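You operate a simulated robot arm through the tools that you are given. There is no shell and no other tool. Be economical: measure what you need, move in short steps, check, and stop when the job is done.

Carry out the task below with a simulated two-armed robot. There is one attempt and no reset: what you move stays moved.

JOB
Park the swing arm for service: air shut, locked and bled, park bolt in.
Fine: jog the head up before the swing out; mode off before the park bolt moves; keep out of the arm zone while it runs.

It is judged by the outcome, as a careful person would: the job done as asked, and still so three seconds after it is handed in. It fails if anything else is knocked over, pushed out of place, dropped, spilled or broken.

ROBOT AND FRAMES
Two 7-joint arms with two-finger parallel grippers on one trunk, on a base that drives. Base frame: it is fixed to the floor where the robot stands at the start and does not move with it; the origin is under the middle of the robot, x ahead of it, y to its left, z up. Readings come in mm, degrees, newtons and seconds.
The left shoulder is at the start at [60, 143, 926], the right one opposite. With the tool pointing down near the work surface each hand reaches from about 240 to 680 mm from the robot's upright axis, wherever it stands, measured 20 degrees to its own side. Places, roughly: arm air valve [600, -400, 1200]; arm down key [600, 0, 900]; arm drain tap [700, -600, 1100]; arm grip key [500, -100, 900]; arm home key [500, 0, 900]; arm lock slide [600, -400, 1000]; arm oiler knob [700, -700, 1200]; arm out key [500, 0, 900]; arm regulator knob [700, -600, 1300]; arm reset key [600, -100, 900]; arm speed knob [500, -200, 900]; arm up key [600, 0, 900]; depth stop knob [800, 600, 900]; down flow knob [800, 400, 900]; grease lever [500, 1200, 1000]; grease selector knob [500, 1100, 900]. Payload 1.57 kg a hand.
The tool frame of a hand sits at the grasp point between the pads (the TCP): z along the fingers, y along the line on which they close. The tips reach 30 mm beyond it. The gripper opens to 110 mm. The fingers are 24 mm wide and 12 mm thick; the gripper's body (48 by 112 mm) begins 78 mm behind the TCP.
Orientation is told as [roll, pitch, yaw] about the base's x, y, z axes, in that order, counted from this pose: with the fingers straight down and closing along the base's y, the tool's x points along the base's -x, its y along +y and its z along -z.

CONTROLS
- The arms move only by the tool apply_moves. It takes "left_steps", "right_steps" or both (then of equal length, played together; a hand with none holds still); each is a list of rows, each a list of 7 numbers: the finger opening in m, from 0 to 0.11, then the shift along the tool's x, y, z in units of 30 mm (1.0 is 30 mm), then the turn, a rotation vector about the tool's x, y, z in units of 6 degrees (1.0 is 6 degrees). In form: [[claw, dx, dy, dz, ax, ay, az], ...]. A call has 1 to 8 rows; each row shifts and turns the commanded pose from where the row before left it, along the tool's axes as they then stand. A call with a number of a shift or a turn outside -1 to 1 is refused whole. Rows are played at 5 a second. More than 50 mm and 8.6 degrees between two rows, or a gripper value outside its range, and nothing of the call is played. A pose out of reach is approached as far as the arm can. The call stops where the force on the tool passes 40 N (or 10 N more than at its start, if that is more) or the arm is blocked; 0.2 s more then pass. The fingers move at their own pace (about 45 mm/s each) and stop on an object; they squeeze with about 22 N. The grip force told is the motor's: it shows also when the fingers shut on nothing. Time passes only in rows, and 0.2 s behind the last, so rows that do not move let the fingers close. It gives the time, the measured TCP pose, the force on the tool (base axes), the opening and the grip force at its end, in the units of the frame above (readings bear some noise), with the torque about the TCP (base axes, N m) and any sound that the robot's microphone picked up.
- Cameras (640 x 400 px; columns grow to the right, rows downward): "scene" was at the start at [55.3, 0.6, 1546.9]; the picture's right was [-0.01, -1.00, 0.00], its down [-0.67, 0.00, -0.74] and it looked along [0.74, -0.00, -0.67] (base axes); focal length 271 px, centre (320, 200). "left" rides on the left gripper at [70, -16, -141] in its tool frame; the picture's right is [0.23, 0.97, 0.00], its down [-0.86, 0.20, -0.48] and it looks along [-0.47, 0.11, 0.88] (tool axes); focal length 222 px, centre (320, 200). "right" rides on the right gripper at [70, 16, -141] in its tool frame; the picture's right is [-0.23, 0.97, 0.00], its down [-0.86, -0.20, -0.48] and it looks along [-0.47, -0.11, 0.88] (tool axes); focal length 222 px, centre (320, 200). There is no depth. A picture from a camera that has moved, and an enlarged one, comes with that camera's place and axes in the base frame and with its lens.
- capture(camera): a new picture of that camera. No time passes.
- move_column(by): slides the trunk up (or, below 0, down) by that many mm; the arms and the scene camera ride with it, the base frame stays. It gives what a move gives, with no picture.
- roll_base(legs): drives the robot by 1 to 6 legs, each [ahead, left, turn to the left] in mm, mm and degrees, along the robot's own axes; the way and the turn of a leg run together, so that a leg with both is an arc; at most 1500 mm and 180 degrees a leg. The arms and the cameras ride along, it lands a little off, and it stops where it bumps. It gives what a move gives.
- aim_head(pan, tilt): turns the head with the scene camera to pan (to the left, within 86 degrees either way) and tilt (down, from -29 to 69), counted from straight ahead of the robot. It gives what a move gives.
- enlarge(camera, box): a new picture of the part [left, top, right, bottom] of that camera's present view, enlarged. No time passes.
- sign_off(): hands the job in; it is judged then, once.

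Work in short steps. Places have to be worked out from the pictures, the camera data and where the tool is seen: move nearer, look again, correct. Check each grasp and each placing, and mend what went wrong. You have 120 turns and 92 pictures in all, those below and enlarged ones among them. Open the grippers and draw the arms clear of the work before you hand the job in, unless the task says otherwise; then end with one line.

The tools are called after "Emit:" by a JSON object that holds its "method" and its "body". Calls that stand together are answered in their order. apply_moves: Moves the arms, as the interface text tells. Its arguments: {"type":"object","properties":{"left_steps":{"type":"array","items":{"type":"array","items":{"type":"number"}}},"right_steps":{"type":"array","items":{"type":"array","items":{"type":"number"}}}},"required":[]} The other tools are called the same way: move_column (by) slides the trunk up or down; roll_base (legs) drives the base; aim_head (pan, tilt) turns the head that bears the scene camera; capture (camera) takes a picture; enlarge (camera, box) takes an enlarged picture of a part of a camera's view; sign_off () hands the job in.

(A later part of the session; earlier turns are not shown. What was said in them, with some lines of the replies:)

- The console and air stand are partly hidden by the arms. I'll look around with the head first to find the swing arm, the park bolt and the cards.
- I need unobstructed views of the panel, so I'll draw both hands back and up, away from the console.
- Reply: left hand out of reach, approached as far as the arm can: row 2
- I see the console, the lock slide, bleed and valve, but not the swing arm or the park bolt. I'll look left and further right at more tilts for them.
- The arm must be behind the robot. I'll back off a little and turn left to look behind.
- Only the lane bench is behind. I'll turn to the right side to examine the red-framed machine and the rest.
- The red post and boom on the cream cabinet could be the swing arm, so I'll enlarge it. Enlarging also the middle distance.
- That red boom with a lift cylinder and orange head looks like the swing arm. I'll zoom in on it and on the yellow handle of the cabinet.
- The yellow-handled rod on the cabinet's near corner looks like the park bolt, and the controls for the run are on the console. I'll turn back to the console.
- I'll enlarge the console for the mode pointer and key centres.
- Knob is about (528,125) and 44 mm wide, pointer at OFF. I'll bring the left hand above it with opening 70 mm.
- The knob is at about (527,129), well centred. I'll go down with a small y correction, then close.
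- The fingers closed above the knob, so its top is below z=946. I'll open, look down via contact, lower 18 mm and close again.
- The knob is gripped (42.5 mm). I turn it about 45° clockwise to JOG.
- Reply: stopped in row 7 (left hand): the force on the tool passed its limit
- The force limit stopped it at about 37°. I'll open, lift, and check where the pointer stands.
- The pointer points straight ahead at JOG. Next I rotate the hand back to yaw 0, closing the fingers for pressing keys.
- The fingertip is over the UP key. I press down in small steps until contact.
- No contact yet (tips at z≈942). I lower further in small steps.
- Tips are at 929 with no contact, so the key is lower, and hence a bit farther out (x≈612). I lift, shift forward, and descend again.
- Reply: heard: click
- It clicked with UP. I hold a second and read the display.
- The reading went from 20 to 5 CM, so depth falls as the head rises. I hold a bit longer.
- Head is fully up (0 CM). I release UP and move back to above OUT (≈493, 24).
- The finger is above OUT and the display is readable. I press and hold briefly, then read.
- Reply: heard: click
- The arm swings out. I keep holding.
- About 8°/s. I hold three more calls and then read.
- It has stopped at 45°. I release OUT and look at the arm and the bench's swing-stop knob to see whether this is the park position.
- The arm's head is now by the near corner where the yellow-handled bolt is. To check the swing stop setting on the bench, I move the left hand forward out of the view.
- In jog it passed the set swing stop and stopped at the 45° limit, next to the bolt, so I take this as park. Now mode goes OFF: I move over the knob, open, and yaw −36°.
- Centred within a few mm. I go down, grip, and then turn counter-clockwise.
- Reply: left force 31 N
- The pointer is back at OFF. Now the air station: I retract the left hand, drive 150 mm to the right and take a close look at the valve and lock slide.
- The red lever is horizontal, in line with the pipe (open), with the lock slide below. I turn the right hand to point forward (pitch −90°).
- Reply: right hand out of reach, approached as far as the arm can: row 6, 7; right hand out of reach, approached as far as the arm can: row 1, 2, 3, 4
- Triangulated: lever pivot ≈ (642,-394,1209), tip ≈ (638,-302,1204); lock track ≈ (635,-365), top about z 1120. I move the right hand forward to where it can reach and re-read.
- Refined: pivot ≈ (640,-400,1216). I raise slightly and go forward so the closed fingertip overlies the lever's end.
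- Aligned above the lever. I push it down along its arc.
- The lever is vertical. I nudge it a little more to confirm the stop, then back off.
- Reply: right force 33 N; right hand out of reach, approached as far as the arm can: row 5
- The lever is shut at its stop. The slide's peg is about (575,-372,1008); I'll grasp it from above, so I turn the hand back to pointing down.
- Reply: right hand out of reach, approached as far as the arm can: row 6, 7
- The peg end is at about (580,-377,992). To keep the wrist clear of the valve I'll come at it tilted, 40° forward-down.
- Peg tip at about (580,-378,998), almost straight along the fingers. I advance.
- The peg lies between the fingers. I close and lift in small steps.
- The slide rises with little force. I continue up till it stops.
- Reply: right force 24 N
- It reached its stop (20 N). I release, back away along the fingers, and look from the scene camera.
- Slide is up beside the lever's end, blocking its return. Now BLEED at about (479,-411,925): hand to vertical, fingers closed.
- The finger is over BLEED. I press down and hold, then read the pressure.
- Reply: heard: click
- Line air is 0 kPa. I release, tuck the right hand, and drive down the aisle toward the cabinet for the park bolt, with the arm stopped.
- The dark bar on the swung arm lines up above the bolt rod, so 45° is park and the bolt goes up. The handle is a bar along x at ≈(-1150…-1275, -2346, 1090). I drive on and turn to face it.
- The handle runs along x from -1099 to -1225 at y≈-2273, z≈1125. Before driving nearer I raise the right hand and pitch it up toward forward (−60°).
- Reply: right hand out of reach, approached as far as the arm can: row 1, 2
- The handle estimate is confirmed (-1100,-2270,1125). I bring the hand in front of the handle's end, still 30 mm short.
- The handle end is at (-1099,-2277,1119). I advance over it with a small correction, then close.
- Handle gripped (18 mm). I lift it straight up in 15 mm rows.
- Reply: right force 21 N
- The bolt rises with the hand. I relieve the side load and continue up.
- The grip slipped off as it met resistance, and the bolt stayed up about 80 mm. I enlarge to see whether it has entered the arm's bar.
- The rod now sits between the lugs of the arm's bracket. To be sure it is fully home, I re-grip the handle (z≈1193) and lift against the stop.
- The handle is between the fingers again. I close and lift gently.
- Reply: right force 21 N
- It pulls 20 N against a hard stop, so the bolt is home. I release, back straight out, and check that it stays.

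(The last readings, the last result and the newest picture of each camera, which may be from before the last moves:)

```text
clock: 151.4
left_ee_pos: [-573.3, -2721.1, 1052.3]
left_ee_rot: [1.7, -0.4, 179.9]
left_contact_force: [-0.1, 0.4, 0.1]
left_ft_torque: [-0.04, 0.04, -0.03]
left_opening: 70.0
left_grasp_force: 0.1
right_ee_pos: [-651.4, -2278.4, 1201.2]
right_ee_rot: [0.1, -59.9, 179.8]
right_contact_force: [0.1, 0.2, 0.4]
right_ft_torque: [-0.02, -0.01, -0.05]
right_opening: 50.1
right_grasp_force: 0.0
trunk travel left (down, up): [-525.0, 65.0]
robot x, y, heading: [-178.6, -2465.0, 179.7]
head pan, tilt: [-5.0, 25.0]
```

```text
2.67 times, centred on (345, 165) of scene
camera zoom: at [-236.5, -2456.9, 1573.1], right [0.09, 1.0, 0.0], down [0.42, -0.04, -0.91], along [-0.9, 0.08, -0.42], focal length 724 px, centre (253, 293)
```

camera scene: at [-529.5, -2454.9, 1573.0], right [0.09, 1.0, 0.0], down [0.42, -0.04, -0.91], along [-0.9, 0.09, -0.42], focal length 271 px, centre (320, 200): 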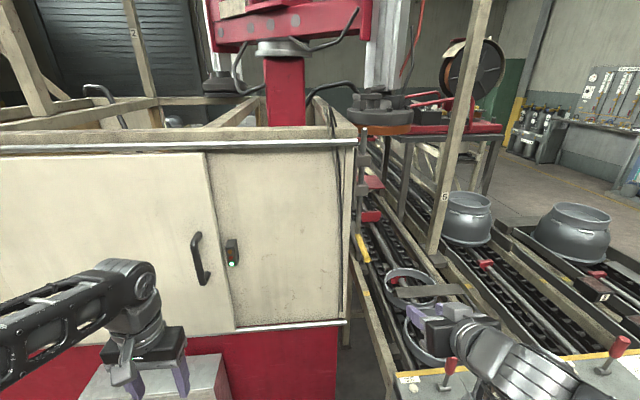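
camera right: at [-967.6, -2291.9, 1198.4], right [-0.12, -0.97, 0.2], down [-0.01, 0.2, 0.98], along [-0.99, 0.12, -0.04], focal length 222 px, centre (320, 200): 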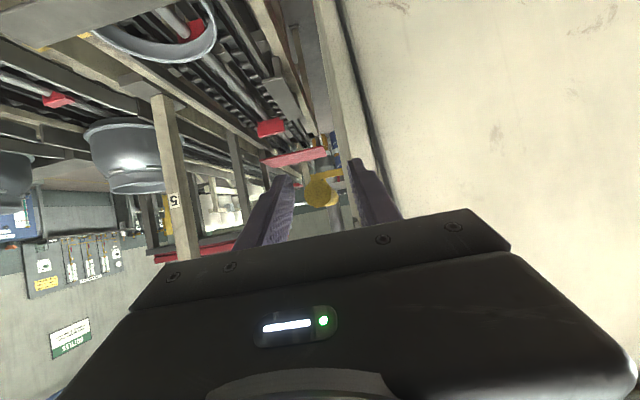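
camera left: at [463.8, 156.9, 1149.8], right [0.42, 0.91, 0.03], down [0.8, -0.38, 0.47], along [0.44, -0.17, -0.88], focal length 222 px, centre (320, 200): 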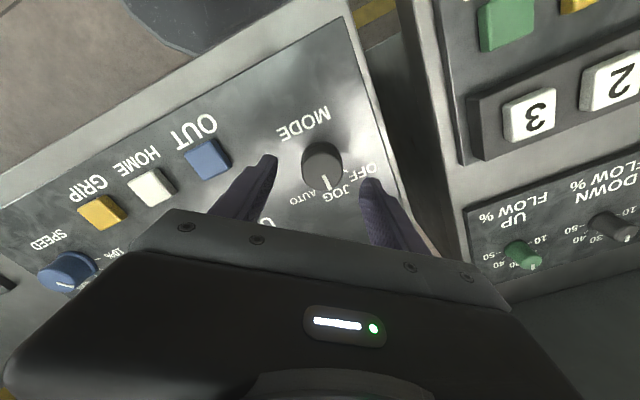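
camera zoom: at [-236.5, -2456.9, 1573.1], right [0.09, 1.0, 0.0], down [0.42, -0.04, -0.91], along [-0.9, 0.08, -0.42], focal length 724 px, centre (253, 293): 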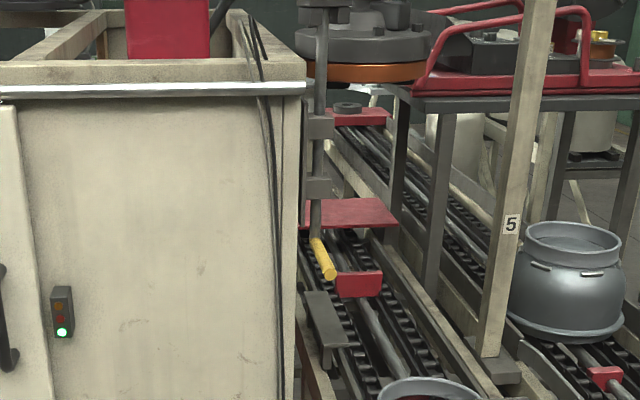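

The bolt holds. I go back up the aisle to check the console's PARKED lamp and readings.

Emit:
{"method": "roll_base", "body": {"legs": [[0, 0, -90], [1500, 0, 0]]}}

Emit:
{"method": "aim_head", "body": {"pan": -45, "tilt": 18}}

Emit:
{"method": "capture", "body": {"camera": "scene"}}

```text
clock: 162.6
left_ee_pos: [-420.6, -580.9, 1052.1]
left_ee_rot: [1.8, -0.4, 89.7]
left_contact_force: [-0.8, 0.7, 0.7]
left_ft_torque: [-0.03, -0.01, -0.01]
left_opening: 69.8
left_grasp_force: 0.0
right_ee_pos: [23.4, -502.2, 1201.4]
right_ee_rot: [0.0, -59.9, 89.6]
right_contact_force: [-0.5, 0.5, 0.3]
right_ft_torque: [-0.01, 0.01, 0.03]
right_opening: 50.1
right_grasp_force: 0.0
trunk travel left (down, up): [-525.0, 65.0]
robot x, y, heading: [-163.7, -981.8, 89.6]
head pan, tilt: [-5.0, 25.0]
```

```text
clock: 163.7
left_ee_pos: [-419.9, -582.2, 1052.9]
left_ee_rot: [1.6, -0.4, 89.7]
left_contact_force: [0.0, 0.0, 0.5]
left_ft_torque: [-0.01, -0.04, -0.01]
left_opening: 70.0
left_grasp_force: 0.1
right_ee_pos: [23.7, -502.4, 1201.6]
right_ee_rot: [0.1, -59.9, 89.6]
right_contact_force: [0.6, 0.1, -0.1]
right_ft_torque: [0.01, 0.02, 0.01]
right_opening: 50.3
right_grasp_force: 0.1
trunk travel left (down, up): [-525.0, 65.0]
robot x, y, heading: [-166.0, -976.0, 89.8]
head pan, tilt: [-45.0, 18.0]
```

```text
9 pictures are left
camera scene: at [-98.0, -940.5, 1584.4], right [0.7, -0.71, 0.0], down [-0.22, -0.22, -0.95], along [0.68, 0.67, -0.31], focal length 271 px, centre (320, 200)
```

scene: 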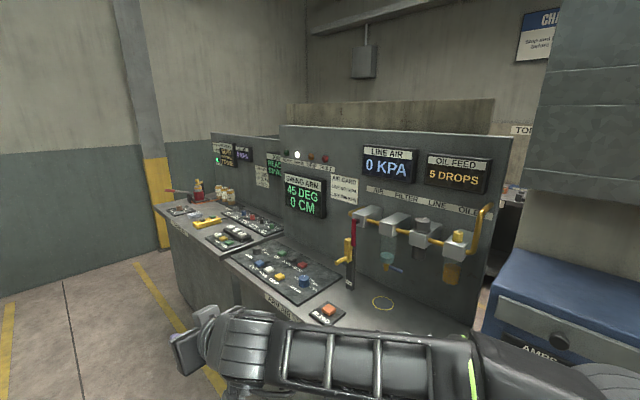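

The white PARKED lamp is lit; the display reads 0 kPa, 45 DEG and 0 CM; the valve is shut and the lock slide is up. Both hands are empty, open and clear, so I hand the job in.

Emit:
{"method": "sign_off", "body": {}}

```text
The job is handed in.
```

The swing arm is parked for service: head jogged up, arm swung out to 45°, mode off, air shut, locked and bled to 0 kPa, park bolt in, and the PARKED lamp lit.
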